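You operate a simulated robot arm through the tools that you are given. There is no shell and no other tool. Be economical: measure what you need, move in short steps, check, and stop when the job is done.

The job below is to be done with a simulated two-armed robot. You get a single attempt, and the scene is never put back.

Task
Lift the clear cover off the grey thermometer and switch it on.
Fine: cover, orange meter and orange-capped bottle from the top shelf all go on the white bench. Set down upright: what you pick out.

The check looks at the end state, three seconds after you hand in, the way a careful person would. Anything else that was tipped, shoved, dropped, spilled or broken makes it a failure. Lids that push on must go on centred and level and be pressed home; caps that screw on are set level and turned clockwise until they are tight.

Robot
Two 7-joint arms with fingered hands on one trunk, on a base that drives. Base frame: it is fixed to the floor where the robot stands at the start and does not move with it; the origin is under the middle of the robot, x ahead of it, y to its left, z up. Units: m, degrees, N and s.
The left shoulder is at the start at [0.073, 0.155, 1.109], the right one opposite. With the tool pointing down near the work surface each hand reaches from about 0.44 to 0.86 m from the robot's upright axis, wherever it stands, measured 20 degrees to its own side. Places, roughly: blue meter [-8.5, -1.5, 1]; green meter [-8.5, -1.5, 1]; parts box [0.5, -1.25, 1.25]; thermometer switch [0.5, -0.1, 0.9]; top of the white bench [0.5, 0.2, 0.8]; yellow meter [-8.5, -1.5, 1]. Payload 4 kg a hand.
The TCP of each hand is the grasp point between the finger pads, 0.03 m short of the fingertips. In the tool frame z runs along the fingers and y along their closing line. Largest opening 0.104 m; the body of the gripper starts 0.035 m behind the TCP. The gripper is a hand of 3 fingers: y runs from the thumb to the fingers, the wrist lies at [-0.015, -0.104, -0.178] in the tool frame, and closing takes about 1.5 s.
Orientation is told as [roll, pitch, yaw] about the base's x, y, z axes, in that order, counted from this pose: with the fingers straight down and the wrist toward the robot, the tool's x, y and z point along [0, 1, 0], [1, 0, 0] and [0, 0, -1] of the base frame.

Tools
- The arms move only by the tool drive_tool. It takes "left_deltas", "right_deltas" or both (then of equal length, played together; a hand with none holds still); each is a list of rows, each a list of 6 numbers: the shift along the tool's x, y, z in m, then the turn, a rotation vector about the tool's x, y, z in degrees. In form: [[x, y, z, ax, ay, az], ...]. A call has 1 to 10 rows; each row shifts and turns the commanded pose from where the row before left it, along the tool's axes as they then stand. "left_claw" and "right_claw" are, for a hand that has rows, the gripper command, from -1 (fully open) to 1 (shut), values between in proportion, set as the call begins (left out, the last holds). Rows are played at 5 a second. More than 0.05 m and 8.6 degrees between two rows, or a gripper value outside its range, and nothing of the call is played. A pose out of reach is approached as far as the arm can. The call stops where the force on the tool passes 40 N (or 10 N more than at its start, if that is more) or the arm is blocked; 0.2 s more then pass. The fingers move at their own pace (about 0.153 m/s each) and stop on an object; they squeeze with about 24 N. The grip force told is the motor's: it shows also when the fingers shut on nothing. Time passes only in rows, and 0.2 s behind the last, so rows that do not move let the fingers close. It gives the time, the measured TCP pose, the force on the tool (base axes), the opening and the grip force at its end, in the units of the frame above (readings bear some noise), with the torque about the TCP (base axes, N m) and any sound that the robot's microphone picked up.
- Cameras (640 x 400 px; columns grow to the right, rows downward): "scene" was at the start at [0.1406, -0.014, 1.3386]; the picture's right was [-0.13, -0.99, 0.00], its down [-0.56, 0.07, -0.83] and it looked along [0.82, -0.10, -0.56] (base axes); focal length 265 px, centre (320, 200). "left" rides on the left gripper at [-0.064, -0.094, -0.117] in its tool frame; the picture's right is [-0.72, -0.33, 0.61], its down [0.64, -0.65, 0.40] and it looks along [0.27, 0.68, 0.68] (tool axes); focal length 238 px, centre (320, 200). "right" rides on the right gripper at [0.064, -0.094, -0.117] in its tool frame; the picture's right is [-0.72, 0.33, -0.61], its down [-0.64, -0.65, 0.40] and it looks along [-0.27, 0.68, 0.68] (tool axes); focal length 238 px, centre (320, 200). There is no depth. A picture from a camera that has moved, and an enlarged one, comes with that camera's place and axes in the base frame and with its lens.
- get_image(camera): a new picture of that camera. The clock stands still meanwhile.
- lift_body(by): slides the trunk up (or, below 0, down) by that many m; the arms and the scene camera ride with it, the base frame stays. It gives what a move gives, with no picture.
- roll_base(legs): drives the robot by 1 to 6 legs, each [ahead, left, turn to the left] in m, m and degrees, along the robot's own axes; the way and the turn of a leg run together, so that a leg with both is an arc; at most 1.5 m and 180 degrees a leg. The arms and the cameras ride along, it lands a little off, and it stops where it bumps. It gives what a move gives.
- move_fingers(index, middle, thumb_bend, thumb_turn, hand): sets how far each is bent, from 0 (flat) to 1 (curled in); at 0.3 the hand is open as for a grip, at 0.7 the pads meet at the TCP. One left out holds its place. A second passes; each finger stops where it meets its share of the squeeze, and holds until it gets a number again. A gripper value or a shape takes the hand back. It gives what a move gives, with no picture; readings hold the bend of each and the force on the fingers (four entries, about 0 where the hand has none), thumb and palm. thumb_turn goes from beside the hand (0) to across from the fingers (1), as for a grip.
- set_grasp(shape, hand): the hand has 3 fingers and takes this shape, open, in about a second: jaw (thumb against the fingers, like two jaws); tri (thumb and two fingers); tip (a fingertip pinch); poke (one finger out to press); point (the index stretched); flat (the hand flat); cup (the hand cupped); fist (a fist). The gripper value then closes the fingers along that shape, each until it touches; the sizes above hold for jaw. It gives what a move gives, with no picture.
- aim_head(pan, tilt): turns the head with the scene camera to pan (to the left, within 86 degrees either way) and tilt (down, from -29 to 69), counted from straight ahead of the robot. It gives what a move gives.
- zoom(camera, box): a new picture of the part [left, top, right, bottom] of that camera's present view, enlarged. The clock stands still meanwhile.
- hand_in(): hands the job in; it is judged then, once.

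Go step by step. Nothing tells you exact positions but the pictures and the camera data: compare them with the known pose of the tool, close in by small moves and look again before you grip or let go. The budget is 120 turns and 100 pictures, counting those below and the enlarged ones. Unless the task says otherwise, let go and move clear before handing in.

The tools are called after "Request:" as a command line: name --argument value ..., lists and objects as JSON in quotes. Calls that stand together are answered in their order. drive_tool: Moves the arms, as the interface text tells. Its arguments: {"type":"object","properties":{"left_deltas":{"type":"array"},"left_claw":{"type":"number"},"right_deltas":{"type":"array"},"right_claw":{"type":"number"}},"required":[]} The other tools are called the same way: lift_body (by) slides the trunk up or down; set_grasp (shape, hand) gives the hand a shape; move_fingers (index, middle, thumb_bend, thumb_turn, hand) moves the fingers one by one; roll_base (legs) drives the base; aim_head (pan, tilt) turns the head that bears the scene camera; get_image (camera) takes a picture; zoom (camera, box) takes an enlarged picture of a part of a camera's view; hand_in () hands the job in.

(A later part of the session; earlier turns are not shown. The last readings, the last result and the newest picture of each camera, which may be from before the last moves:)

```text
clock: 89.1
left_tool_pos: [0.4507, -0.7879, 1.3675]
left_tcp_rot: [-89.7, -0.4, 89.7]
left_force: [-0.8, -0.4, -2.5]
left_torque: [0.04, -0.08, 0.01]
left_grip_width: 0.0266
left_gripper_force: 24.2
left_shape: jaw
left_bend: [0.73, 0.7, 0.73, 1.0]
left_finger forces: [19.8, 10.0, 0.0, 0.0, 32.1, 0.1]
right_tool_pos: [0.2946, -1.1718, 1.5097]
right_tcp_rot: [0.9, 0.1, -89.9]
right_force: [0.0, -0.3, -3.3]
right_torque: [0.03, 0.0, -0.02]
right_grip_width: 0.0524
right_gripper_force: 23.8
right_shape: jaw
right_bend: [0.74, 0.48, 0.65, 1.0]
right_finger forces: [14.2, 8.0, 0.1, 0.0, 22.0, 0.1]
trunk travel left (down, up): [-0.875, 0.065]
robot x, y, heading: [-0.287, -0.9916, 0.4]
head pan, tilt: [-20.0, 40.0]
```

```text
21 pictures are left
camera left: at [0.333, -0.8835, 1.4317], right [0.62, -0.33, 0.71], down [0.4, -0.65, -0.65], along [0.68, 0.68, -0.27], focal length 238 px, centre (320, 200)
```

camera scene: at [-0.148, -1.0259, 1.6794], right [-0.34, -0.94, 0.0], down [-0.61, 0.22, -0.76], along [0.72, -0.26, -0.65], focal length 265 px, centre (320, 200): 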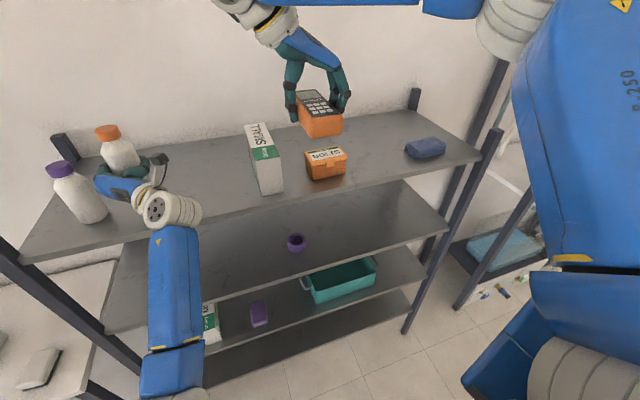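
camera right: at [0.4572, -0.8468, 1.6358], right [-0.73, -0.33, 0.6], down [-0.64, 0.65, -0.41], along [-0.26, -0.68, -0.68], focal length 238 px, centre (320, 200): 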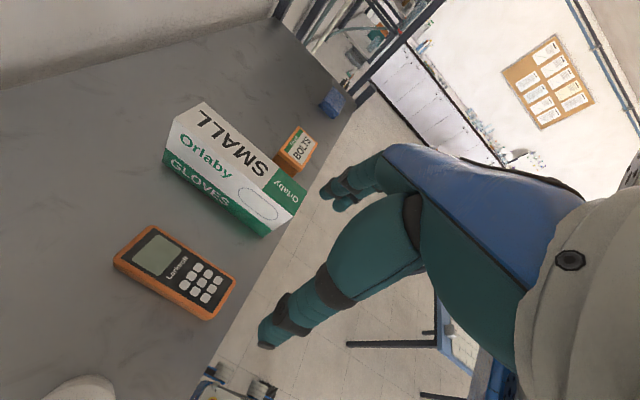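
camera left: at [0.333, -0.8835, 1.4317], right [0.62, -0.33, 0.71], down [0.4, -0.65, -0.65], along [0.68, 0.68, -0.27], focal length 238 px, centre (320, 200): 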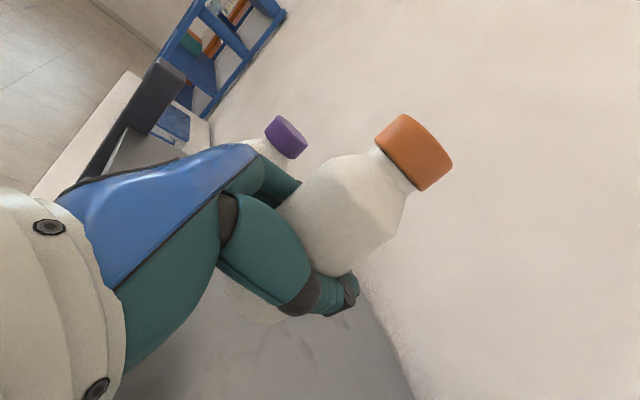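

Bottle is lifted upright. Raising it above its neighbour, then backing straight out of the shelf.

Request:
drive_tool --left_deltas '[[-0.035, 0, 0, 0, 0, 0], [-0.035, 0, 0, 0, 0, 0], [-0.03, 0, 0, 0, 0, 0]]'

Request:
roll_base --legs '[[-0.42, 0, 0]]'

Request:
roll_base --legs '[[0, 0.84, 0]]'

Request:
lift_body --by -0.4

Request:
aim_head --pan -15 --tilt 40

Request:
get_image --camera "scene"

```text
clock: 89.9
left_tool_pos: [0.4505, -0.788, 1.4682]
left_tcp_rot: [-89.7, -0.3, 89.7]
left_force: [-0.3, -0.1, -2.7]
left_torque: [0.06, -0.05, 0.03]
left_grip_width: 0.0266
left_gripper_force: 23.9
left_shape: jaw
left_bend: [0.73, 0.7, 0.73, 1.0]
left_finger forces: [19.9, 10.0, 0.1, 0.1, 32.2, 0.0]
right_tool_pos: [0.293, -1.1735, 1.5109]
right_tcp_rot: [0.9, 0.2, -89.9]
right_force: [0.5, 0.7, -2.5]
right_torque: [-0.02, -0.02, 0.01]
right_grip_width: 0.052
right_gripper_force: 24.0
right_shape: jaw
right_bend: [0.74, 0.48, 0.65, 1.0]
right_finger forces: [14.3, 8.1, 0.0, 0.1, 22.1, 0.1]
trunk travel left (down, up): [-0.875, 0.065]
robot x, y, heading: [-0.2809, -0.9909, 0.2]
head pan, tilt: [-20.0, 40.0]
```

```text
clock: 92.4
left_tool_pos: [0.0376, -0.7865, 1.4646]
left_tcp_rot: [-89.5, -0.2, 90.0]
left_force: [-0.5, 0.4, -2.7]
left_torque: [0.05, -0.07, -0.01]
left_grip_width: 0.0265
left_gripper_force: 23.7
left_shape: jaw
left_bend: [0.73, 0.7, 0.73, 1.0]
left_finger forces: [19.8, 10.1, 0.2, 0.1, 32.1, 0.1]
right_tool_pos: [-0.1159, -1.1713, 1.5077]
right_tcp_rot: [0.7, 0.0, -89.7]
right_force: [0.1, -0.1, -1.9]
right_torque: [0.01, 0.01, 0.03]
right_grip_width: 0.0523
right_gripper_force: 23.9
right_shape: jaw
right_bend: [0.74, 0.48, 0.65, 1.0]
right_finger forces: [14.2, 7.8, 0.1, 0.0, 22.2, 0.0]
trunk travel left (down, up): [-0.875, 0.065]
robot x, y, heading: [-0.7001, -0.9935, 0.7]
head pan, tilt: [-20.0, 40.0]
```

```text
clock: 96.1
left_tool_pos: [-0.0142, -0.0397, 1.4723]
left_tcp_rot: [-90.1, 0.1, 96.8]
left_force: [-0.2, 0.1, -2.6]
left_torque: [0.06, -0.03, 0.0]
left_grip_width: 0.0263
left_gripper_force: 24.0
left_shape: jaw
left_bend: [0.73, 0.7, 0.73, 1.0]
left_finger forces: [21.0, 10.0, 0.0, 0.0, 33.1, 0.1]
right_tool_pos: [-0.1254, -0.4436, 1.5144]
right_tcp_rot: [1.2, -0.5, -83.4]
right_force: [0.7, -0.6, -2.2]
right_torque: [-0.03, 0.02, -0.01]
right_grip_width: 0.0517
right_gripper_force: 24.1
right_shape: jaw
right_bend: [0.74, 0.49, 0.65, 1.0]
right_finger forces: [15.0, 8.2, 0.0, 0.0, 23.3, 0.0]
trunk travel left (down, up): [-0.875, 0.065]
robot x, y, heading: [-0.7106, -0.3416, 6.7]
head pan, tilt: [-20.0, 40.0]
stopped in leg 1: the robot was blocked; the commanded pose is now the measured one
```

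```text
clock: 100.0
left_tool_pos: [-0.0176, -0.05, 1.0729]
left_tcp_rot: [-90.3, 0.0, 96.5]
left_force: [1.1, 0.9, -1.5]
left_torque: [0.02, -0.03, 0.0]
left_grip_width: 0.0262
left_gripper_force: 23.9
left_shape: jaw
left_bend: [0.73, 0.7, 0.73, 1.0]
left_finger forces: [20.9, 9.8, 0.0, 0.0, 33.1, 0.1]
right_tool_pos: [-0.1295, -0.4516, 1.1151]
right_tcp_rot: [1.5, -0.2, -83.4]
right_force: [0.0, 0.5, -2.4]
right_torque: [0.02, -0.03, -0.04]
right_grip_width: 0.0518
right_gripper_force: 24.8
right_shape: jaw
right_bend: [0.74, 0.49, 0.65, 1.0]
right_finger forces: [15.0, 8.2, 0.0, 0.1, 23.3, 0.0]
trunk travel left (down, up): [-0.475, 0.465]
robot x, y, heading: [-0.7112, -0.3424, 6.9]
head pan, tilt: [-20.0, 40.0]
```

```text
clock: 100.6
left_tool_pos: [-0.0185, -0.048, 1.0727]
left_tcp_rot: [-90.2, -0.2, 96.6]
left_force: [0.2, -0.3, -2.2]
left_torque: [0.05, -0.05, -0.01]
left_grip_width: 0.0263
left_gripper_force: 24.0
left_shape: jaw
left_bend: [0.73, 0.7, 0.73, 1.0]
left_finger forces: [20.7, 9.8, 0.1, 0.0, 33.0, 0.0]
right_tool_pos: [-0.1295, -0.4518, 1.1148]
right_tcp_rot: [1.3, -0.3, -83.4]
right_force: [0.0, -0.1, -1.9]
right_torque: [-0.03, -0.04, 0.0]
right_grip_width: 0.052
right_gripper_force: 24.3
right_shape: jaw
right_bend: [0.74, 0.49, 0.65, 1.0]
right_finger forces: [15.0, 8.2, 0.0, 0.0, 23.3, 0.1]
trunk travel left (down, up): [-0.475, 0.465]
robot x, y, heading: [-0.708, -0.3445, 6.9]
head pan, tilt: [-15.0, 40.0]
```

```text
20 pictures are left
camera scene: at [-0.5719, -0.3565, 1.2788], right [-0.14, -0.99, 0.0], down [-0.64, 0.09, -0.76], along [0.76, -0.11, -0.65], focal length 265 px, centre (320, 200)
```

scene: 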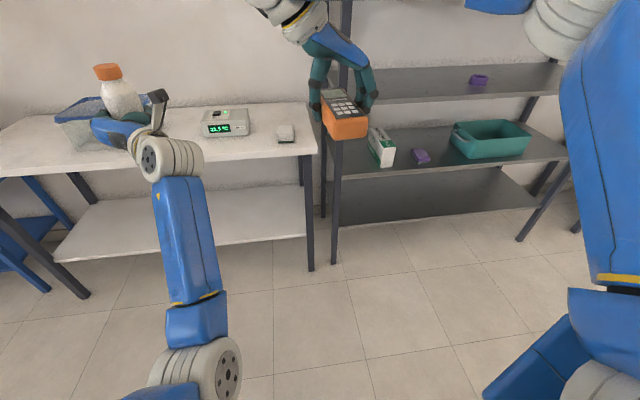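

The base bumped something on the left/rear and yawed 7°. Let me look left before moving.

Request:
aim_head --pan 86 --tilt 35

Request:
get_image --camera "scene"

```text
clock: 102.4
left_tool_pos: [-0.0172, -0.0482, 1.0728]
left_tcp_rot: [-90.2, -0.1, 96.5]
left_force: [0.4, -0.6, -2.7]
left_torque: [0.05, -0.01, -0.03]
left_grip_width: 0.0261
left_gripper_force: 24.1
left_shape: jaw
left_bend: [0.73, 0.7, 0.73, 1.0]
left_finger forces: [20.8, 9.8, 0.1, 0.0, 33.0, 0.0]
right_tool_pos: [-0.1293, -0.4507, 1.1153]
right_tcp_rot: [1.4, 0.0, -83.3]
right_force: [0.1, 0.2, -2.5]
right_torque: [0.0, 0.0, 0.01]
right_grip_width: 0.0519
right_gripper_force: 24.3
right_shape: jaw
right_bend: [0.74, 0.49, 0.65, 1.0]
right_finger forces: [15.0, 8.1, 0.1, 0.0, 23.2, 0.0]
trunk travel left (down, up): [-0.475, 0.465]
robot x, y, heading: [-0.7073, -0.3472, 6.8]
head pan, tilt: [85.9, 35.0]
```

```text
19 pictures are left
camera scene: at [-0.6603, -0.2566, 1.2868], right [1.0, 0.05, 0.0], down [0.03, -0.57, -0.82], along [-0.04, 0.82, -0.57], focal length 265 px, centre (320, 200)
```

scene: 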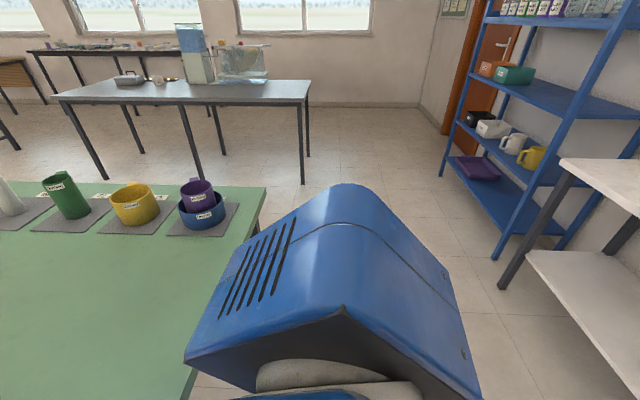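

There's a green table behind-left whose leg I bumped; everything on it still stands. I'll move ahead away from it, straighten, then slide left.

Request:
roll_base --legs '[[0.2, 0, 0], [0, 0, -6.8], [0, 0.19, 0]]'

Request:
aim_head --pan -12 --tilt 42

Request:
get_image --camera "scene"

```text
clock: 105.7
left_tool_pos: [0.2126, 0.0793, 1.0738]
left_tcp_rot: [-90.3, -0.3, 89.7]
left_force: [-0.2, -0.9, -2.7]
left_torque: [0.03, -0.02, 0.0]
left_grip_width: 0.0261
left_gripper_force: 23.8
left_shape: jaw
left_bend: [0.73, 0.7, 0.73, 1.0]
left_finger forces: [20.4, 9.7, 0.0, 0.0, 32.4, 0.1]
right_tool_pos: [0.0553, -0.3072, 1.1154]
right_tcp_rot: [1.3, -0.1, -90.2]
right_force: [-0.7, 0.9, -2.7]
right_torque: [0.0, -0.01, 0.01]
right_grip_width: 0.0518
right_gripper_force: 24.3
right_shape: jaw
right_bend: [0.74, 0.49, 0.65, 1.0]
right_finger forces: [15.0, 8.3, 0.1, 0.1, 23.2, 0.1]
trunk travel left (down, up): [-0.475, 0.465]
robot x, y, heading: [-0.5077, -0.128, 0.3]
head pan, tilt: [85.9, 35.0]
```

```text
clock: 107.5
left_tool_pos: [0.2109, 0.0818, 1.0746]
left_tcp_rot: [-90.4, -0.2, 89.8]
left_force: [-0.3, 0.7, -2.9]
left_torque: [0.05, -0.06, -0.01]
left_grip_width: 0.0262
left_gripper_force: 24.1
left_shape: jaw
left_bend: [0.73, 0.7, 0.73, 1.0]
left_finger forces: [20.3, 9.8, 0.0, 0.0, 32.4, 0.1]
right_tool_pos: [0.0536, -0.3041, 1.117]
right_tcp_rot: [1.5, -0.2, -90.2]
right_force: [-0.1, -0.6, -1.9]
right_torque: [-0.01, -0.02, -0.03]
right_grip_width: 0.0518
right_gripper_force: 24.0
right_shape: jaw
right_bend: [0.74, 0.49, 0.65, 1.0]
right_finger forces: [14.9, 8.4, 0.0, 0.1, 23.3, 0.0]
trunk travel left (down, up): [-0.475, 0.465]
robot x, y, heading: [-0.5071, -0.1291, 0.1]
head pan, tilt: [-12.0, 42.0]
```

```text
18 pictures are left
camera scene: at [-0.3724, -0.1527, 1.2764], right [-0.21, -0.98, 0.0], down [-0.66, 0.14, -0.74], along [0.72, -0.15, -0.67], focal length 265 px, centre (320, 200)
```

scene: 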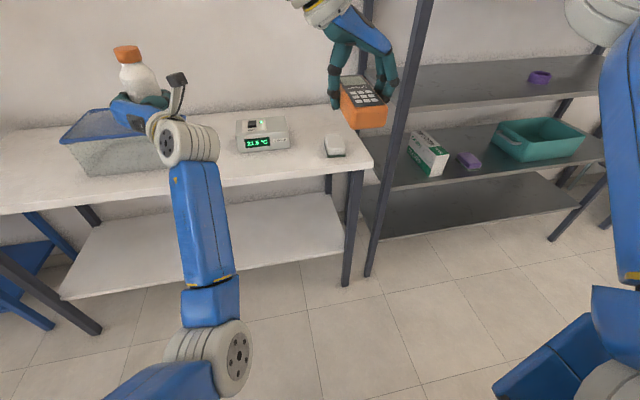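

Thermometer reads 21.8 °C. The meter will go on the free spot behind the sponge, about (0.57, −0.36). Driving ahead.

Request:
roll_base --legs '[[0.4, 0.06, 0]]'

Request:
drive_tool --right_deltas '[[0.025, 0.025, 0.01, 0, 0, 0], [0.025, 0.025, 0.02, 0, 0, 0], [0.025, 0.025, 0.02, 0, 0, 0], [0.025, 0.025, 0.02, 0, 0, 0], [0.015, 0.015, 0.02, 0, 0, 0]]'

Request:
aim_head --pan -25 --tilt 50

Request:
get_image --camera "scene"

```text
clock: 109.9
left_tool_pos: [0.6033, 0.1429, 1.0754]
left_tcp_rot: [-90.3, -0.3, 89.8]
left_force: [-0.4, 0.4, -2.6]
left_torque: [0.0, -0.03, 0.0]
left_grip_width: 0.0262
left_gripper_force: 24.4
left_shape: jaw
left_bend: [0.73, 0.7, 0.73, 1.0]
left_finger forces: [20.2, 9.9, 0.0, 0.0, 32.3, 0.0]
right_tool_pos: [0.4469, -0.2441, 1.1174]
right_tcp_rot: [1.5, -0.2, -90.2]
right_force: [0.7, -0.2, -1.9]
right_torque: [0.02, -0.04, -0.02]
right_grip_width: 0.0518
right_gripper_force: 23.9
right_shape: jaw
right_bend: [0.74, 0.49, 0.65, 1.0]
right_finger forces: [15.0, 8.2, 0.0, 0.1, 23.3, 0.1]
trunk travel left (down, up): [-0.475, 0.465]
robot x, y, heading: [-0.1143, -0.0725, 0.2]
head pan, tilt: [-12.0, 42.0]
```

```text
clock: 111.1
left_tool_pos: [0.6036, 0.1422, 1.0743]
left_tcp_rot: [-90.4, -0.5, 90.0]
left_force: [0.3, 0.6, -2.7]
left_torque: [0.02, -0.03, -0.02]
left_grip_width: 0.0259
left_gripper_force: 24.0
left_shape: jaw
left_bend: [0.73, 0.7, 0.73, 1.0]
left_finger forces: [20.2, 9.7, 0.1, 0.0, 32.3, 0.1]
right_tool_pos: [0.5655, -0.362, 1.0316]
right_tcp_rot: [1.5, -0.1, -90.1]
right_force: [0.6, 0.3, -2.9]
right_torque: [0.01, -0.03, -0.02]
right_grip_width: 0.0517
right_gripper_force: 24.2
right_shape: jaw
right_bend: [0.74, 0.49, 0.65, 1.0]
right_finger forces: [14.8, 8.2, 0.0, 0.0, 23.0, 0.0]
trunk travel left (down, up): [-0.475, 0.465]
robot x, y, heading: [-0.1161, -0.0729, 0.1]
head pan, tilt: [-12.0, 42.0]
```

```text
clock: 111.9
left_tool_pos: [0.6031, 0.1432, 1.0768]
left_tcp_rot: [-90.6, -0.5, 90.1]
left_force: [0.6, -1.1, -2.1]
left_torque: [0.02, 0.01, 0.02]
left_grip_width: 0.0263
left_gripper_force: 23.8
left_shape: jaw
left_bend: [0.73, 0.7, 0.73, 1.0]
left_finger forces: [20.2, 9.8, 0.1, 0.1, 32.4, 0.0]
right_tool_pos: [0.5647, -0.3614, 1.0327]
right_tcp_rot: [1.6, -0.2, -90.1]
right_force: [0.6, -0.5, -3.0]
right_torque: [-0.01, -0.03, 0.03]
right_grip_width: 0.0519
right_gripper_force: 23.6
right_shape: jaw
right_bend: [0.74, 0.49, 0.65, 1.0]
right_finger forces: [14.8, 8.2, 0.0, 0.0, 22.9, 0.1]
trunk travel left (down, up): [-0.475, 0.465]
robot x, y, heading: [-0.1144, -0.0734, 0.0]
head pan, tilt: [-25.0, 50.0]
```

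```text
17 pictures are left
camera scene: at [0.0097, -0.1076, 1.2653], right [-0.42, -0.91, 0.0], down [-0.7, 0.32, -0.64], along [0.58, -0.27, -0.77], focal length 265 px, centre (320, 200)
```

scene: 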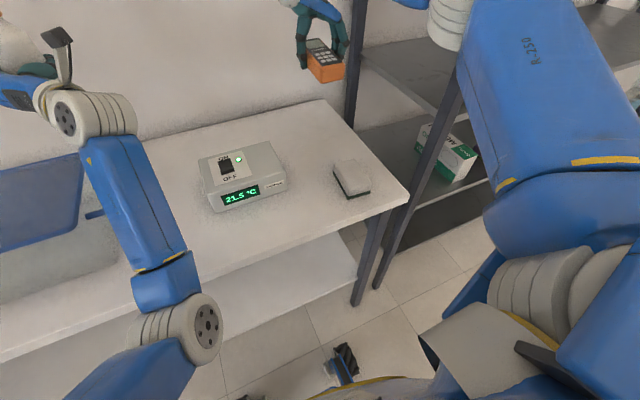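

The spot is clear. Lowering the meter to near the bench.

Request:
drive_tool --right_deltas '[[0, 0, 0.045, 0, -0.8, 0], [0, 0, 0.045, 0, 0, 0], [0, 0, 0.04, 0, 0, 0], [0, 0, 0.03, 0, 0, 0], [0, 0, 0, 0, 0, 0]]'

Request:
zoom --camera "scene" --box '[240, 60, 400, 160]'

```text
clock: 113.1
left_tool_pos: [0.6022, 0.1441, 1.0765]
left_tcp_rot: [-90.5, -0.5, 90.0]
left_force: [0.3, -0.3, -2.4]
left_torque: [0.03, -0.06, 0.0]
left_grip_width: 0.0262
left_gripper_force: 24.1
left_shape: jaw
left_bend: [0.73, 0.7, 0.73, 1.0]
left_finger forces: [20.2, 9.9, 0.1, 0.0, 32.2, 0.0]
right_tool_pos: [0.5659, -0.3616, 0.8715]
right_tcp_rot: [0.7, -0.3, -90.0]
right_force: [0.1, -1.0, -2.9]
right_torque: [-0.01, -0.01, 0.01]
right_grip_width: 0.0517
right_gripper_force: 23.7
right_shape: jaw
right_bend: [0.74, 0.49, 0.65, 1.0]
right_finger forces: [14.8, 8.2, 0.1, 0.0, 23.0, 0.0]
trunk travel left (down, up): [-0.475, 0.465]
robot x, y, heading: [-0.1158, -0.0751, 0.4]
head pan, tilt: [-25.0, 50.0]
```

```text
4.00 times, centred on (320, 110) of scene
camera zoom: at [0.0095, -0.1077, 1.2653], right [-0.42, -0.91, 0.0], down [-0.7, 0.32, -0.64], along [0.58, -0.27, -0.77], focal length 1059 px, centre (320, 560)
```

zoom: 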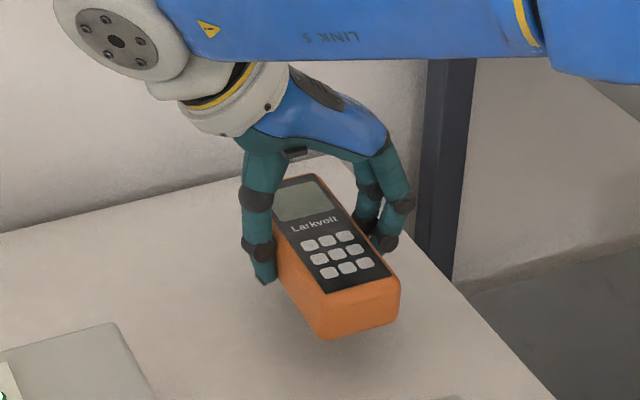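

Request:
drive_tool --right_deltas '[[0, 0, 0.006, 0, 0, 0], [0, 0, 0.006, 0, 0, 0], [0, 0, 0.005, 0, 0, 0], [0, 0, 0.004, 0, 0, 0], [0, 0, 0.003, 0, 0, 0]]'

Request:
zoom --camera "scene" --box '[240, 60, 400, 160]'

```text
clock: 114.3
left_tool_pos: [0.6021, 0.144, 1.0775]
left_tcp_rot: [-90.5, -0.5, 90.0]
left_force: [-1.1, 0.1, -2.4]
left_torque: [0.05, -0.02, 0.05]
left_grip_width: 0.0263
left_gripper_force: 23.9
left_shape: jaw
left_bend: [0.73, 0.7, 0.73, 1.0]
left_finger forces: [20.1, 9.8, 0.0, 0.0, 32.3, 0.1]
right_tool_pos: [0.5655, -0.3617, 0.8485]
right_tcp_rot: [0.7, -0.2, -90.2]
right_force: [-0.6, -0.3, -3.2]
right_torque: [-0.03, -0.02, 0.0]
right_grip_width: 0.0518
right_gripper_force: 24.3
right_shape: jaw
right_bend: [0.74, 0.49, 0.65, 1.0]
right_finger forces: [14.8, 8.3, 0.0, 0.1, 22.9, 0.0]
trunk travel left (down, up): [-0.475, 0.465]
robot x, y, heading: [-0.1171, -0.0703, 0.3]
head pan, tilt: [-25.0, 50.0]
```

```text
4.00 times, centred on (320, 110) of scene
camera zoom: at [0.0099, -0.1077, 1.2652], right [-0.42, -0.91, 0.0], down [-0.7, 0.32, -0.64], along [0.58, -0.27, -0.77], focal length 1059 px, centre (320, 560)
```

zoom: 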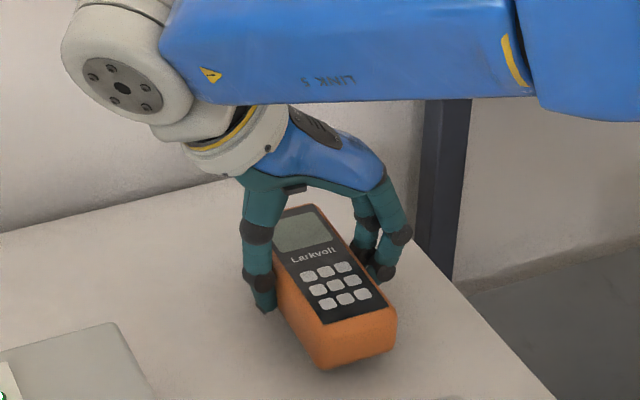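

Very near now; lowering by 2 mm steps to contact.

Request:
drive_tool --right_deltas '[[0, 0, 0.003, 0, 0, 0], [0, 0, 0.002, 0, 0, 0], [0, 0, 0.002, 0, 0, 0], [0, 0, 0, 0, 0, 0]]'

```text
clock: 115.3
left_tool_pos: [0.6032, 0.1436, 1.0764]
left_tcp_rot: [-90.5, -0.4, 90.1]
left_force: [0.4, -0.1, -2.5]
left_torque: [0.03, -0.02, -0.04]
left_grip_width: 0.026
left_gripper_force: 23.4
left_shape: jaw
left_bend: [0.73, 0.7, 0.73, 1.0]
left_finger forces: [20.2, 9.8, 0.1, 0.1, 32.3, 0.0]
right_tool_pos: [0.5659, -0.3612, 0.8404]
right_tcp_rot: [0.8, -0.3, -90.1]
right_force: [-0.8, 0.8, -3.1]
right_torque: [0.0, 0.0, -0.02]
right_grip_width: 0.0519
right_gripper_force: 23.9
right_shape: jaw
right_bend: [0.74, 0.49, 0.65, 1.0]
right_finger forces: [14.7, 8.3, 0.0, 0.0, 23.0, 0.0]
trunk travel left (down, up): [-0.475, 0.465]
robot x, y, heading: [-0.1172, -0.0725, 0.0]
head pan, tilt: [-25.0, 50.0]
```

Request:
drive_tool --right_deltas '[[0, 0, 0.002, 0, 0, 0], [0, 0, 0.002, 0, 0, 0], [0, 0, 0.002, 0, 0, 0], [0, 0, 0, 0, 0, 0]]'

Request:
zoom --camera "scene" --box '[240, 60, 400, 160]'

```text
clock: 116.3
left_tool_pos: [0.604, 0.1442, 1.0757]
left_tcp_rot: [-90.5, -0.4, 90.0]
left_force: [-0.1, 0.4, -2.4]
left_torque: [0.03, 0.02, -0.01]
left_grip_width: 0.026
left_gripper_force: 24.1
left_shape: jaw
left_bend: [0.73, 0.7, 0.73, 1.0]
left_finger forces: [20.2, 9.8, 0.1, 0.0, 32.4, 0.0]
right_tool_pos: [0.5659, -0.3601, 0.8349]
right_tcp_rot: [0.8, -0.1, -90.2]
right_force: [0.5, 0.8, -2.6]
right_torque: [-0.04, -0.02, 0.0]
right_grip_width: 0.0518
right_gripper_force: 24.0
right_shape: jaw
right_bend: [0.74, 0.49, 0.65, 1.0]
right_finger forces: [14.7, 8.2, 0.0, 0.1, 23.0, 0.1]
trunk travel left (down, up): [-0.475, 0.465]
robot x, y, heading: [-0.1176, -0.0716, 0.2]
head pan, tilt: [-25.0, 50.0]
```

```text
4.00 times, centred on (320, 110) of scene
camera zoom: at [0.0099, -0.1076, 1.2652], right [-0.42, -0.91, 0.0], down [-0.7, 0.32, -0.64], along [0.58, -0.27, -0.77], focal length 1059 px, centre (320, 560)
```

zoom: 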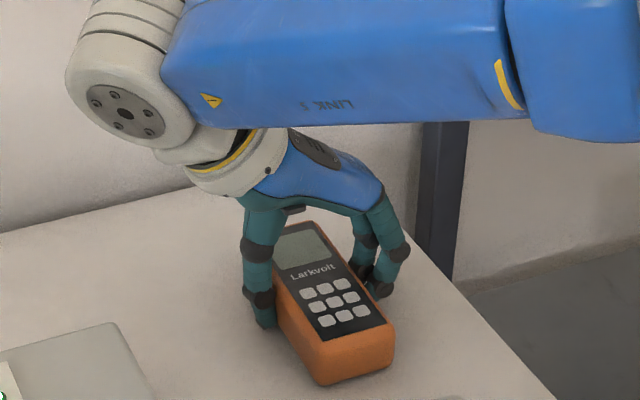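

Still no contact force; a few more millimetres.

Request:
drive_tool --right_deltas '[[0, 0, 0.002, 0, 0, 0], [0, 0, 0.002, 0, 0, 0], [0, 0, 0, 0, 0, 0]]'

```text
clock: 117.1
left_tool_pos: [0.6023, 0.144, 1.0769]
left_tcp_rot: [-90.5, -0.5, 90.1]
left_force: [-0.5, -0.6, -2.3]
left_torque: [0.04, -0.02, 0.0]
left_grip_width: 0.0262
left_gripper_force: 24.2
left_shape: jaw
left_bend: [0.73, 0.7, 0.73, 1.0]
left_finger forces: [20.2, 9.8, 0.0, 0.1, 32.3, 0.1]
right_tool_pos: [0.5661, -0.3615, 0.8314]
right_tcp_rot: [0.8, -0.3, -90.1]
right_force: [0.0, 0.0, -1.6]
right_torque: [-0.06, 0.02, 0.0]
right_grip_width: 0.0517
right_gripper_force: 24.1
right_shape: jaw
right_bend: [0.74, 0.49, 0.65, 1.0]
right_finger forces: [14.5, 10.0, 0.0, 0.1, 23.3, 0.0]
trunk travel left (down, up): [-0.475, 0.465]
robot x, y, heading: [-0.1159, -0.0696, 0.3]
head pan, tilt: [-25.0, 50.0]
```

Contact beginning. One more millimetre, then release and rise.

Request:
drive_tool --right_deltas '[[0, 0, 0.0015, 0, 0, 0], [0, 0, 0, 0, 0, 0]]'

Request:
drive_tool --right_deltas '[[0, 0, 0, 0, 0, 0], [0, 0, 0, 0, 0, 0], [0, 0, 0, 0, 0, 0], [0, 0, 0, 0, 0, 0], [0, 0, -0.01, 0, 0, 0], [0, 0, -0.03, 0, 0, 0], [0, 0, -0.04, 0, 0, 0], [0, 0, -0.045, 0, 0, 0], [0, 0, -0.045, 0, 0, 0]]' --right_claw -0.6

Request:
get_image --camera "scene"

```text
clock: 117.7
left_tool_pos: [0.6002, 0.145, 1.0778]
left_tcp_rot: [-90.5, -0.4, 90.0]
left_force: [0.3, 1.2, -2.2]
left_torque: [0.0, -0.03, 0.03]
left_grip_width: 0.0261
left_gripper_force: 23.7
left_shape: jaw
left_bend: [0.73, 0.7, 0.73, 1.0]
left_finger forces: [20.2, 9.8, 0.0, 0.0, 32.4, 0.0]
right_tool_pos: [0.5671, -0.3616, 0.8294]
right_tcp_rot: [0.9, -0.1, -90.2]
right_force: [-0.1, -0.5, 5.3]
right_torque: [-0.04, 0.05, 0.01]
right_grip_width: 0.0521
right_gripper_force: 23.8
right_shape: jaw
right_bend: [0.74, 0.49, 0.65, 1.0]
right_finger forces: [15.5, 11.9, 0.1, 0.0, 23.6, 0.0]
trunk travel left (down, up): [-0.475, 0.465]
robot x, y, heading: [-0.1145, -0.0691, 0.1]
head pan, tilt: [-25.0, 50.0]
```

```text
clock: 119.7
left_tool_pos: [0.6007, 0.1441, 1.0782]
left_tcp_rot: [-90.6, -0.5, 89.9]
left_force: [-0.6, 1.3, -2.2]
left_torque: [0.0, -0.02, 0.01]
left_grip_width: 0.0261
left_gripper_force: 24.0
left_shape: jaw
left_bend: [0.73, 0.7, 0.73, 1.0]
left_finger forces: [20.2, 9.8, 0.0, 0.0, 32.2, 0.0]
right_tool_pos: [0.5635, -0.3592, 0.9992]
right_tcp_rot: [0.9, -0.3, -90.1]
right_force: [0.2, 0.3, 0.2]
right_torque: [0.03, -0.02, -0.01]
right_grip_width: 0.0829
right_gripper_force: 0.1
right_shape: jaw
right_bend: [0.27, 0.34, 0.5, 0.99]
right_finger forces: [0.0, 0.0, 0.0, 0.1, 0.1, 0.1]
trunk travel left (down, up): [-0.475, 0.465]
robot x, y, heading: [-0.1159, -0.0703, 0.3]
head pan, tilt: [-25.0, 50.0]
```

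```text
13 pictures are left
camera scene: at [0.0082, -0.1067, 1.2654], right [-0.42, -0.91, 0.0], down [-0.7, 0.32, -0.64], along [0.58, -0.27, -0.77], focal length 265 px, centre (320, 200)
```

scene: 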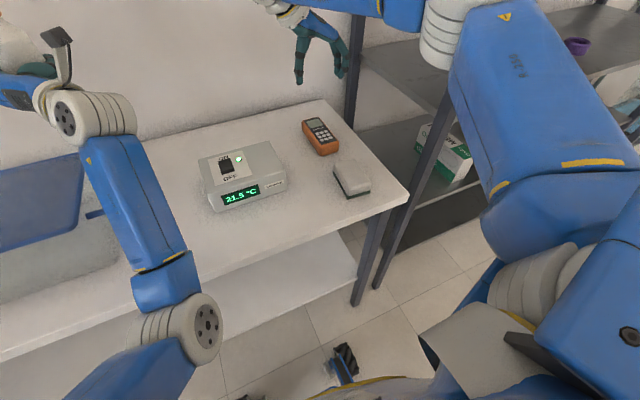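

The meter rests flat on the bench. Next: raise the right hand out of the way, back off 0.18 m and slide left 0.48 m so the bottle is over the free left part of the bench.

Request:
drive_tool --right_deltas '[[0, 0, -0.045, 0, 0, 0], [0, 0, -0.045, 0, 0, 0], [0, 0, -0.045, 0, 0, 0], [0, 0, -0.045, 0, 0, 0], [0, -0.02, -0.04, 0, 0, 0], [0, -0.03, -0.03, 0, 0, 0]]'

Request:
roll_base --legs '[[-0.18, 0, 0], [0, 0.47, 0]]'

Request:
aim_head --pan 15 --tilt 48

Request:
get_image --camera "scene"

```text
clock: 121.1
left_tool_pos: [0.6018, 0.1478, 1.0766]
left_tcp_rot: [-90.6, -0.3, 90.0]
left_force: [-0.7, 0.4, -1.9]
left_torque: [0.03, 0.0, -0.02]
left_grip_width: 0.0258
left_gripper_force: 23.8
left_shape: jaw
left_bend: [0.73, 0.7, 0.73, 1.0]
left_finger forces: [20.1, 9.8, 0.0, 0.0, 32.1, 0.0]
right_tool_pos: [0.5447, -0.3101, 1.2356]
right_tcp_rot: [0.9, -0.4, -90.0]
right_force: [1.1, -0.3, -0.4]
right_torque: [0.01, 0.01, 0.02]
right_grip_width: 0.083
right_gripper_force: 0.1
right_shape: jaw
right_bend: [0.27, 0.34, 0.5, 0.99]
right_finger forces: [0.0, 0.1, 0.0, 0.1, 0.0, 0.0]
right hand out of reach, approached as far as the arm can: row 5, 6
trunk travel left (down, up): [-0.475, 0.465]
robot x, y, heading: [-0.1126, -0.0673, 0.3]
head pan, tilt: [-25.0, 50.0]
```

```text
clock: 125.0
left_tool_pos: [0.4204, 0.6071, 1.0771]
left_tcp_rot: [-90.5, -0.6, 90.0]
left_force: [-0.5, -0.6, -2.8]
left_torque: [0.04, -0.04, 0.03]
left_grip_width: 0.0263
left_gripper_force: 24.1
left_shape: jaw
left_bend: [0.73, 0.7, 0.73, 1.0]
left_finger forces: [20.0, 9.6, 0.0, 0.0, 32.0, 0.1]
right_tool_pos: [0.362, 0.148, 1.2315]
right_tcp_rot: [0.7, 0.0, -90.3]
right_force: [-0.3, 0.1, 0.4]
right_torque: [0.03, 0.02, 0.02]
right_grip_width: 0.0831
right_gripper_force: 0.1
right_shape: jaw
right_bend: [0.27, 0.34, 0.5, 0.99]
right_finger forces: [0.1, 0.1, 0.1, 0.0, 0.0, 0.0]
trunk travel left (down, up): [-0.475, 0.465]
robot x, y, heading: [-0.3033, 0.3979, 0.3]
head pan, tilt: [-25.0, 50.0]
```

```text
clock: 126.1
left_tool_pos: [0.4161, 0.6134, 1.0779]
left_tcp_rot: [-90.6, -0.5, 90.1]
left_force: [-1.2, -0.2, -2.7]
left_torque: [0.03, -0.01, 0.03]
left_grip_width: 0.026
left_gripper_force: 24.4
left_shape: jaw
left_bend: [0.73, 0.7, 0.73, 1.0]
left_finger forces: [20.1, 9.7, 0.1, 0.2, 32.0, 0.0]
right_tool_pos: [0.3638, 0.1548, 1.2356]
right_tcp_rot: [0.9, -0.3, -90.2]
right_force: [-0.4, 0.3, -0.1]
right_torque: [-0.02, -0.02, 0.03]
right_grip_width: 0.0828
right_gripper_force: 0.1
right_shape: jaw
right_bend: [0.27, 0.34, 0.5, 0.99]
right_finger forces: [0.0, 0.0, 0.0, 0.1, 0.0, 0.1]
trunk travel left (down, up): [-0.475, 0.465]
robot x, y, heading: [-0.2989, 0.3947, 0.4]
head pan, tilt: [15.0, 48.0]
```

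```text
12 pictures are left
camera scene: at [-0.1674, 0.4149, 1.268], right [0.26, -0.97, 0.0], down [-0.72, -0.2, -0.67], along [0.64, 0.17, -0.75], focal length 265 px, centre (320, 200)
```

scene: 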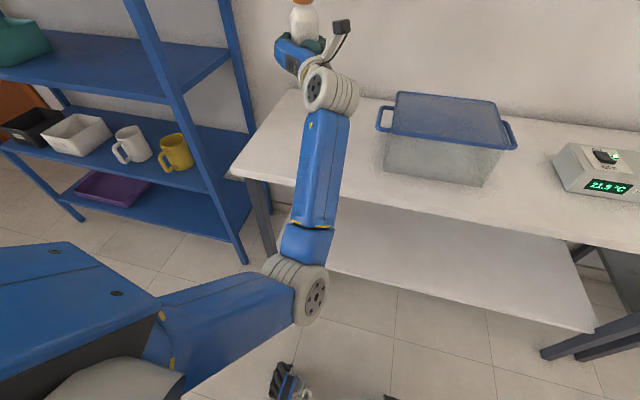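

Bottle is over free bench at (0.42, 0.61). Lowering the trunk 0.20 m and checking.

Request:
lift_body --by -0.2

Request:
get_image --camera "scene"

```text
clock: 128.2
left_tool_pos: [0.4162, 0.6122, 0.8788]
left_tcp_rot: [-90.7, -0.5, 90.1]
left_force: [0.4, -0.1, -3.0]
left_torque: [0.02, -0.04, -0.01]
left_grip_width: 0.0263
left_gripper_force: 24.3
left_shape: jaw
left_bend: [0.73, 0.7, 0.73, 1.0]
left_finger forces: [19.9, 9.9, 0.0, 0.0, 31.9, 0.0]
right_tool_pos: [0.3611, 0.1536, 1.0344]
right_tcp_rot: [0.9, -0.2, -90.2]
right_force: [-0.6, 0.2, 0.4]
right_torque: [0.04, -0.01, -0.01]
right_grip_width: 0.0828
right_gripper_force: 0.1
right_shape: jaw
right_bend: [0.27, 0.34, 0.5, 0.99]
right_finger forces: [0.0, 0.0, 0.0, 0.0, 0.0, 0.0]
trunk travel left (down, up): [-0.275, 0.665]
robot x, y, heading: [-0.294, 0.3957, 0.5]
head pan, tilt: [15.0, 48.0]
```

```text
11 pictures are left
camera scene: at [-0.1684, 0.4136, 1.0681], right [0.26, -0.96, 0.0], down [-0.72, -0.2, -0.67], along [0.64, 0.18, -0.75], focal length 265 px, centre (320, 200)
```

scene: 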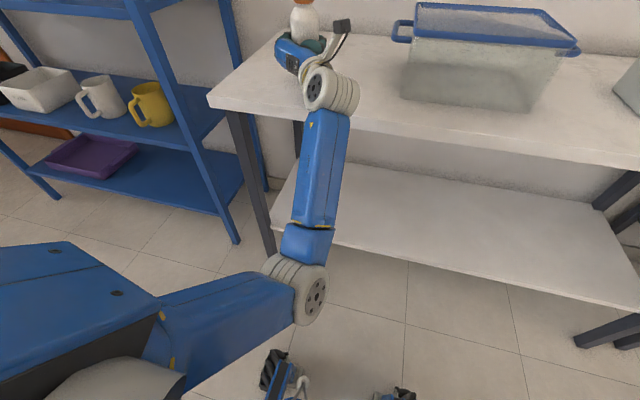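

Clear. Lowering with the arm toward contact (expected TCP z≈0.848), levelling 1°.

Request:
drive_tool --left_deltas '[[0.008, 0, 0, 0, 1.0, 0], [0.008, 0, 0, 0, 0, 0], [0.005, 0, 0, 0, 0, 0], [0.003, 0, 0, 0, 0, 0], [0.003, 0, 0, 0, 0, 0], [0, 0, 0, 0, 0, 0]]'

Request:
aim_head --pan 22 --tilt 25

Request:
get_image --camera "scene"

```text
clock: 129.6
left_tool_pos: [0.4173, 0.6333, 0.8631]
left_tcp_rot: [-90.7, -2.7, 91.8]
left_force: [0.8, 0.7, -2.4]
left_torque: [0.03, -0.04, 0.03]
left_grip_width: 0.0261
left_gripper_force: 24.1
left_shape: jaw
left_bend: [0.73, 0.7, 0.73, 1.0]
left_finger forces: [19.7, 9.8, 0.0, 0.1, 31.9, 0.0]
right_tool_pos: [0.3616, 0.1531, 1.0354]
right_tcp_rot: [0.9, -0.1, -90.2]
right_force: [-0.2, 0.6, 0.4]
right_torque: [0.0, 0.03, -0.03]
right_grip_width: 0.0827
right_gripper_force: 0.0
right_shape: jaw
right_bend: [0.27, 0.34, 0.5, 0.99]
right_finger forces: [0.0, 0.0, 0.0, 0.1, 0.0, 0.0]
trunk travel left (down, up): [-0.275, 0.665]
robot x, y, heading: [-0.2974, 0.3959, 0.3]
head pan, tilt: [15.0, 48.0]
```

```text
clock: 130.5
left_tool_pos: [0.4166, 0.6333, 0.8619]
left_tcp_rot: [-90.6, -2.8, 92.0]
left_force: [0.6, 0.3, -2.9]
left_torque: [0.01, -0.02, 0.03]
left_grip_width: 0.0262
left_gripper_force: 24.3
left_shape: jaw
left_bend: [0.73, 0.7, 0.73, 1.0]
left_finger forces: [19.7, 9.7, 0.1, 0.0, 31.9, 0.0]
right_tool_pos: [0.3617, 0.1539, 1.0355]
right_tcp_rot: [0.9, -0.2, -90.3]
right_force: [1.3, -0.3, 0.2]
right_torque: [-0.01, 0.01, -0.01]
right_grip_width: 0.0828
right_gripper_force: 0.0
right_shape: jaw
right_bend: [0.27, 0.34, 0.5, 0.99]
right_finger forces: [0.1, 0.0, 0.0, 0.0, 0.1, 0.0]
trunk travel left (down, up): [-0.275, 0.665]
robot x, y, heading: [-0.2941, 0.3965, 0.3]
head pan, tilt: [22.0, 25.0]
```

```text
10 pictures are left
camera scene: at [-0.1589, 0.4278, 1.1027], right [0.38, -0.93, 0.0], down [-0.4, -0.16, -0.9], along [0.84, 0.34, -0.43], focal length 265 px, centre (320, 200)
```

scene: 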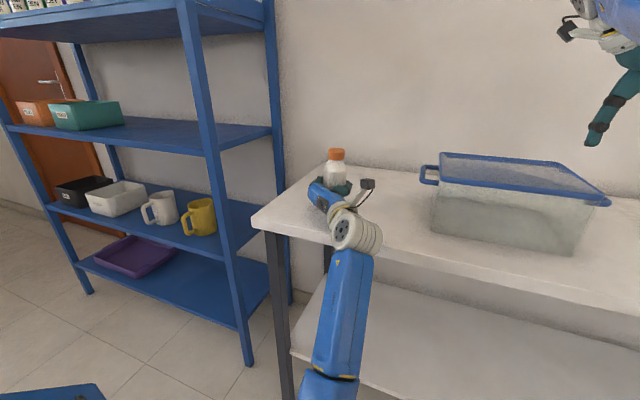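

The arm started to deviate (joint limit). I'll undo that arm move and use the trunk for the remaining lowering.

Request:
drive_tool --left_deltas '[[-0.003, 0, 0, 0, 0, 0], [-0.008, 0, 0, 0, 0, 0], [-0.008, 0, 0, 0, 0, 0], [-0.008, 0, 0, 0, 0, 0], [0, 0, 0, 0, 0, 0]]'

```text
clock: 131.9
left_tool_pos: [0.4136, 0.6437, 0.8899]
left_tcp_rot: [-90.5, -3.7, 93.1]
left_force: [-0.8, 0.1, -2.0]
left_torque: [0.01, -0.04, 0.01]
left_grip_width: 0.0261
left_gripper_force: 24.5
left_shape: jaw
left_bend: [0.73, 0.7, 0.73, 1.0]
left_finger forces: [19.9, 9.8, 0.1, 0.0, 32.1, 0.0]
right_tool_pos: [0.3613, 0.1539, 1.0383]
right_tcp_rot: [1.1, -0.2, -90.2]
right_force: [0.4, -0.1, 0.0]
right_torque: [0.01, 0.03, 0.01]
right_grip_width: 0.0832
right_gripper_force: 0.1
right_shape: jaw
right_bend: [0.27, 0.34, 0.5, 0.99]
right_finger forces: [0.0, 0.0, 0.1, 0.0, 0.0, 0.1]
trunk travel left (down, up): [-0.275, 0.665]
robot x, y, heading: [-0.2965, 0.3987, 0.1]
head pan, tilt: [22.0, 25.0]
stopped in row 5 (left hand): the arm was blocked; the commanded pose is now the measured one
```

Probably the forearm met the bench's front edge. I'll raise the trunk 0.2 m, re-level the hand, and lower the arm relative to the trunk so it comes in from higher up, like at the shelf.

Request:
lift_body --by 0.2

Request:
drive_tool --left_deltas '[[0, 0, 0, -3.1, 0, 3.6], [0, 0, 0, 0, 0.5, 0], [0, -0.01, 0, 0, 0, 0]]'

```text
clock: 134.1
left_tool_pos: [0.4149, 0.6427, 1.0875]
left_tcp_rot: [-90.5, -3.7, 93.0]
left_force: [-0.1, -0.2, -3.4]
left_torque: [0.0, -0.05, -0.02]
left_grip_width: 0.0257
left_gripper_force: 24.0
left_shape: jaw
left_bend: [0.73, 0.7, 0.73, 1.0]
left_finger forces: [19.9, 9.8, 0.0, 0.1, 31.9, 0.0]
right_tool_pos: [0.3615, 0.1535, 1.2366]
right_tcp_rot: [1.1, -0.2, -90.1]
right_force: [0.4, 0.0, -0.1]
right_torque: [0.01, 0.0, 0.0]
right_grip_width: 0.0831
right_gripper_force: 0.1
right_shape: jaw
right_bend: [0.27, 0.34, 0.5, 0.99]
right_finger forces: [0.0, 0.0, 0.1, 0.0, 0.0, 0.0]
trunk travel left (down, up): [-0.475, 0.465]
robot x, y, heading: [-0.2971, 0.3913, 0.3]
head pan, tilt: [22.0, 25.0]
```

```text
clock: 134.9
left_tool_pos: [0.416, 0.6391, 1.0918]
left_tcp_rot: [-90.7, -7.8, 96.8]
left_force: [0.1, -0.1, -3.2]
left_torque: [0.03, -0.01, 0.03]
left_grip_width: 0.0258
left_gripper_force: 23.8
left_shape: jaw
left_bend: [0.73, 0.7, 0.73, 1.0]
left_finger forces: [19.7, 9.6, 0.0, 0.0, 31.9, 0.0]
right_tool_pos: [0.3613, 0.1523, 1.2366]
right_tcp_rot: [1.0, -0.2, -90.3]
right_force: [-0.5, -0.1, 1.1]
right_torque: [0.0, -0.01, 0.02]
right_grip_width: 0.083
right_gripper_force: 0.1
right_shape: jaw
right_bend: [0.27, 0.34, 0.5, 0.99]
right_finger forces: [0.0, 0.1, 0.0, 0.0, 0.0, 0.0]
trunk travel left (down, up): [-0.475, 0.465]
robot x, y, heading: [-0.2956, 0.3994, 0.3]
head pan, tilt: [22.0, 25.0]
```

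Signs were reversed; correcting, then lowering the arm 8 cm relative to the trunk as a test.

Request:
drive_tool --left_deltas '[[0, 0, 0, 3.4, 0, -3.8], [0, 0, 0, 3.4, 0.7, -3.8], [0, 0, 0, 0, 0, 0]]'

Request:
drive_tool --left_deltas '[[0.02, 0, 0, 0, 0, 0], [0.02, 0, 0, 0, 0, 0], [0.02, 0, 0, 0, 0, 0], [0.02, 0, 0, 0, 0, 0]]'

```text
clock: 135.9
left_tool_pos: [0.4116, 0.6609, 1.0982]
left_tcp_rot: [-90.1, -2.4, 92.0]
left_force: [0.3, 0.7, -3.3]
left_torque: [0.01, -0.05, 0.01]
left_grip_width: 0.0259
left_gripper_force: 23.8
left_shape: jaw
left_bend: [0.73, 0.7, 0.73, 1.0]
left_finger forces: [19.8, 9.7, 0.1, 0.1, 31.7, 0.0]
right_tool_pos: [0.3583, 0.1543, 1.2405]
right_tcp_rot: [1.2, -0.2, -90.1]
right_force: [0.3, 0.6, 0.1]
right_torque: [0.01, 0.0, 0.01]
right_grip_width: 0.0829
right_gripper_force: 0.0
right_shape: jaw
right_bend: [0.27, 0.34, 0.5, 0.99]
right_finger forces: [0.1, 0.1, 0.0, 0.0, 0.1, 0.0]
trunk travel left (down, up): [-0.475, 0.465]
robot x, y, heading: [-0.2961, 0.4015, 0.2]
head pan, tilt: [22.0, 25.0]
stopped in row 3 (left hand): the arm was blocked; the commanded pose is now the measured one
```

```text
clock: 137.1
left_tool_pos: [0.4059, 0.7129, 1.0509]
left_tcp_rot: [-92.8, -7.1, 96.4]
left_force: [0.1, 0.2, -2.4]
left_torque: [0.06, -0.03, -0.01]
left_grip_width: 0.0261
left_gripper_force: 24.1
left_shape: jaw
left_bend: [0.73, 0.7, 0.73, 1.0]
left_finger forces: [19.8, 9.6, 0.0, 0.0, 31.9, 0.0]
right_tool_pos: [0.3579, 0.1539, 1.2432]
right_tcp_rot: [1.3, -0.2, -90.2]
right_force: [0.5, 0.0, -0.3]
right_torque: [0.0, -0.02, 0.0]
right_grip_width: 0.083
right_gripper_force: 0.2
right_shape: jaw
right_bend: [0.27, 0.34, 0.5, 0.99]
right_finger forces: [0.0, 0.0, 0.0, 0.1, 0.1, 0.0]
trunk travel left (down, up): [-0.475, 0.465]
robot x, y, heading: [-0.2982, 0.3953, 0.4]
head pan, tilt: [22.0, 25.0]
stopped in row 4 (left hand): the arm was blocked; the commanded pose is now the measured one
```

The blockage is the arm's own limit, not the bench. The earlier arm posture (level, relative height +0.02) was fine, so I'll return to it and then lower only with the trunk.

Request:
drive_tool --left_deltas '[[-0.015, -0.01, 0, 0, 0, 0], [-0.015, -0.02, 0, 0, 0, 0], [-0.01, -0.025, 0, 2, 0.8, -2], [0, -0.025, 0, 2, 0.8, -2.5], [0, -0.02, 0.005, 2.4, 0.7, -2.6], [0, 0, 0, 0, 0, 0]]'

Request:
get_image --camera "scene"

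```text
clock: 138.7
left_tool_pos: [0.4145, 0.6564, 1.1023]
left_tcp_rot: [-92.2, -4.4, 94.6]
left_force: [-0.2, -0.4, -3.2]
left_torque: [0.03, -0.02, 0.01]
left_grip_width: 0.026
left_gripper_force: 23.8
left_shape: jaw
left_bend: [0.73, 0.7, 0.73, 1.0]
left_finger forces: [19.8, 9.6, 0.0, 0.0, 31.8, 0.0]
right_tool_pos: [0.3568, 0.1554, 1.2449]
right_tcp_rot: [1.4, -0.2, -90.2]
right_force: [-0.3, -0.8, -0.2]
right_torque: [0.01, 0.03, 0.0]
right_grip_width: 0.083
right_gripper_force: 0.0
right_shape: jaw
right_bend: [0.27, 0.34, 0.5, 0.99]
right_finger forces: [0.1, 0.1, 0.0, 0.0, 0.0, 0.0]
trunk travel left (down, up): [-0.475, 0.465]
robot x, y, heading: [-0.2942, 0.3951, 0.1]
head pan, tilt: [22.0, 25.0]
stopped in row 6 (left hand): the arm was blocked; the commanded pose is now the measured one
```

```text
9 pictures are left
camera scene: at [-0.1584, 0.4281, 1.3028], right [0.38, -0.93, 0.0], down [-0.39, -0.16, -0.91], along [0.84, 0.34, -0.43], focal length 265 px, centre (320, 200)
```

scene: 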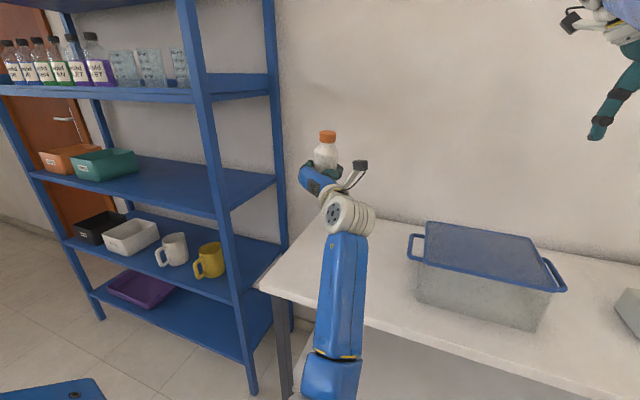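

The limit bites when low; I'll raise the arm first, then re-level and shift.

Request:
drive_tool --left_deltas '[[-0.02, 0, 0, 0, 0, 0], [-0.02, 0, 0, 0, 0, 0], [-0.02, 0, 0, 0, 0, 0], [-0.02, 0, 0, 0, 0, 0], [0, 0, 0, 2.3, 1, -2.2], [0, 0, 0, 2.3, 1, -2.2], [0, 0, 0, 0, 0, 0]]'

```text
clock: 140.3
left_tool_pos: [0.4128, 0.6529, 1.1811]
left_tcp_rot: [-90.0, -0.1, 90.0]
left_force: [-0.7, 0.1, -2.2]
left_torque: [0.02, -0.04, -0.01]
left_grip_width: 0.0262
left_gripper_force: 24.3
left_shape: jaw
left_bend: [0.73, 0.7, 0.73, 1.0]
left_finger forces: [19.6, 9.5, 0.0, 0.0, 31.2, 0.0]
right_tool_pos: [0.3584, 0.1547, 1.2445]
right_tcp_rot: [1.4, -0.2, -90.2]
right_force: [-0.6, 0.1, -0.4]
right_torque: [-0.04, 0.02, 0.01]
right_grip_width: 0.083
right_gripper_force: 0.0
right_shape: jaw
right_bend: [0.27, 0.34, 0.5, 0.99]
right_finger forces: [0.0, 0.0, 0.0, 0.0, 0.0, 0.0]
trunk travel left (down, up): [-0.475, 0.465]
robot x, y, heading: [-0.2989, 0.3939, 0.3]
head pan, tilt: [22.0, 25.0]
```

Level again at (0.413, 0.653, 1.181). I'll pull the right hand back clear of the cover, retract the left 1.2 cm for wrist clearance at the bench edge, then lower by trunk only.

Request:
drive_tool --left_deltas '[[0, 0, -0.006, 0, 0, 0], [0, 0, -0.006, 0, 0, 0], [0, 0, 0, 0, 0, 0], [0, 0, 0, 0, 0, 0]]' --right_deltas '[[-0.04, 0, -0.01, 0, 0, 0], [-0.04, 0, -0.01, 0, 0, 0], [-0.04, 0, -0.01, 0, 0, 0], [-0.03, 0, -0.01, 0, 0, 0]]'

Request:
lift_body --by -0.28

Request:
aim_head --pan 22 --tilt 35

Request:
get_image --camera "scene"

```text
clock: 141.3
left_tool_pos: [0.3961, 0.6647, 1.1899]
left_tcp_rot: [-90.7, -0.8, 91.2]
left_force: [0.1, -0.6, -2.3]
left_torque: [0.02, -0.02, 0.01]
left_grip_width: 0.026
left_gripper_force: 24.1
left_shape: jaw
left_bend: [0.73, 0.7, 0.73, 1.0]
left_finger forces: [19.4, 9.5, 0.0, 0.1, 31.0, 0.0]
right_tool_pos: [0.2019, 0.1546, 1.2804]
right_tcp_rot: [1.6, -0.3, -90.2]
right_force: [-0.7, -0.7, 0.0]
right_torque: [-0.03, -0.03, -0.02]
right_grip_width: 0.0827
right_gripper_force: 0.0
right_shape: jaw
right_bend: [0.27, 0.34, 0.5, 0.99]
right_finger forces: [0.1, 0.0, 0.1, 0.1, 0.1, 0.1]
trunk travel left (down, up): [-0.475, 0.465]
robot x, y, heading: [-0.2985, 0.3971, 0.4]
head pan, tilt: [22.0, 25.0]
```

```text
clock: 144.1
left_tool_pos: [0.3978, 0.6642, 0.9058]
left_tcp_rot: [-90.4, -0.8, 91.2]
left_force: [0.0, 0.4, -1.6]
left_torque: [0.06, 0.01, 0.0]
left_grip_width: 0.0258
left_gripper_force: 24.5
left_shape: jaw
left_bend: [0.73, 0.7, 0.73, 1.0]
left_finger forces: [19.4, 9.5, 0.0, 0.1, 31.0, 0.0]
right_tool_pos: [0.2045, 0.1555, 0.9998]
right_tcp_rot: [1.4, -0.2, -90.2]
right_force: [-0.3, 0.2, -0.1]
right_torque: [0.01, 0.0, -0.04]
right_grip_width: 0.0831
right_gripper_force: 0.1
right_shape: jaw
right_bend: [0.27, 0.34, 0.5, 0.99]
right_finger forces: [0.0, 0.0, 0.0, 0.0, 0.0, 0.0]
trunk travel left (down, up): [-0.195, 0.745]
robot x, y, heading: [-0.3004, 0.3962, -0.1]
head pan, tilt: [22.0, 25.0]
```

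```text
clock: 144.8
left_tool_pos: [0.3981, 0.6635, 0.9063]
left_tcp_rot: [-90.3, -0.9, 91.3]
left_force: [0.7, 0.1, -1.6]
left_torque: [0.02, -0.03, 0.01]
left_grip_width: 0.026
left_gripper_force: 24.3
left_shape: jaw
left_bend: [0.73, 0.7, 0.73, 1.0]
left_finger forces: [19.4, 9.5, 0.0, 0.1, 31.0, 0.0]
right_tool_pos: [0.205, 0.1541, 0.9994]
right_tcp_rot: [1.4, -0.2, -90.2]
right_force: [0.3, 0.0, 1.1]
right_torque: [-0.01, -0.01, 0.02]
right_grip_width: 0.083
right_gripper_force: 0.0
right_shape: jaw
right_bend: [0.27, 0.34, 0.5, 0.99]
right_finger forces: [0.0, 0.0, 0.0, 0.0, 0.0, 0.0]
trunk travel left (down, up): [-0.195, 0.745]
robot x, y, heading: [-0.2957, 0.3952, 0.3]
head pan, tilt: [22.0, 35.0]
```

```text
8 pictures are left
camera scene: at [-0.1635, 0.426, 1.0071], right [0.38, -0.93, 0.0], down [-0.53, -0.22, -0.82], along [0.76, 0.31, -0.58], focal length 265 px, centre (320, 200)
```

scene: 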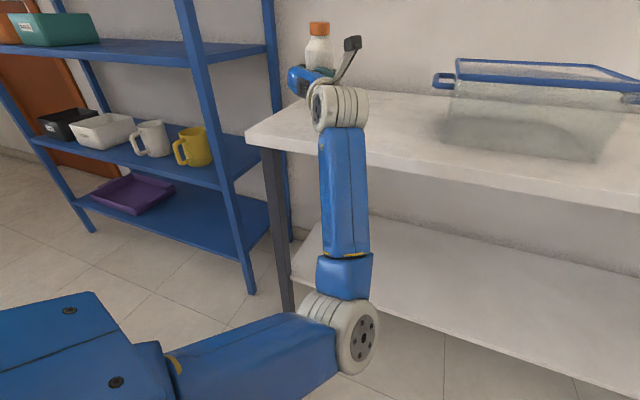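

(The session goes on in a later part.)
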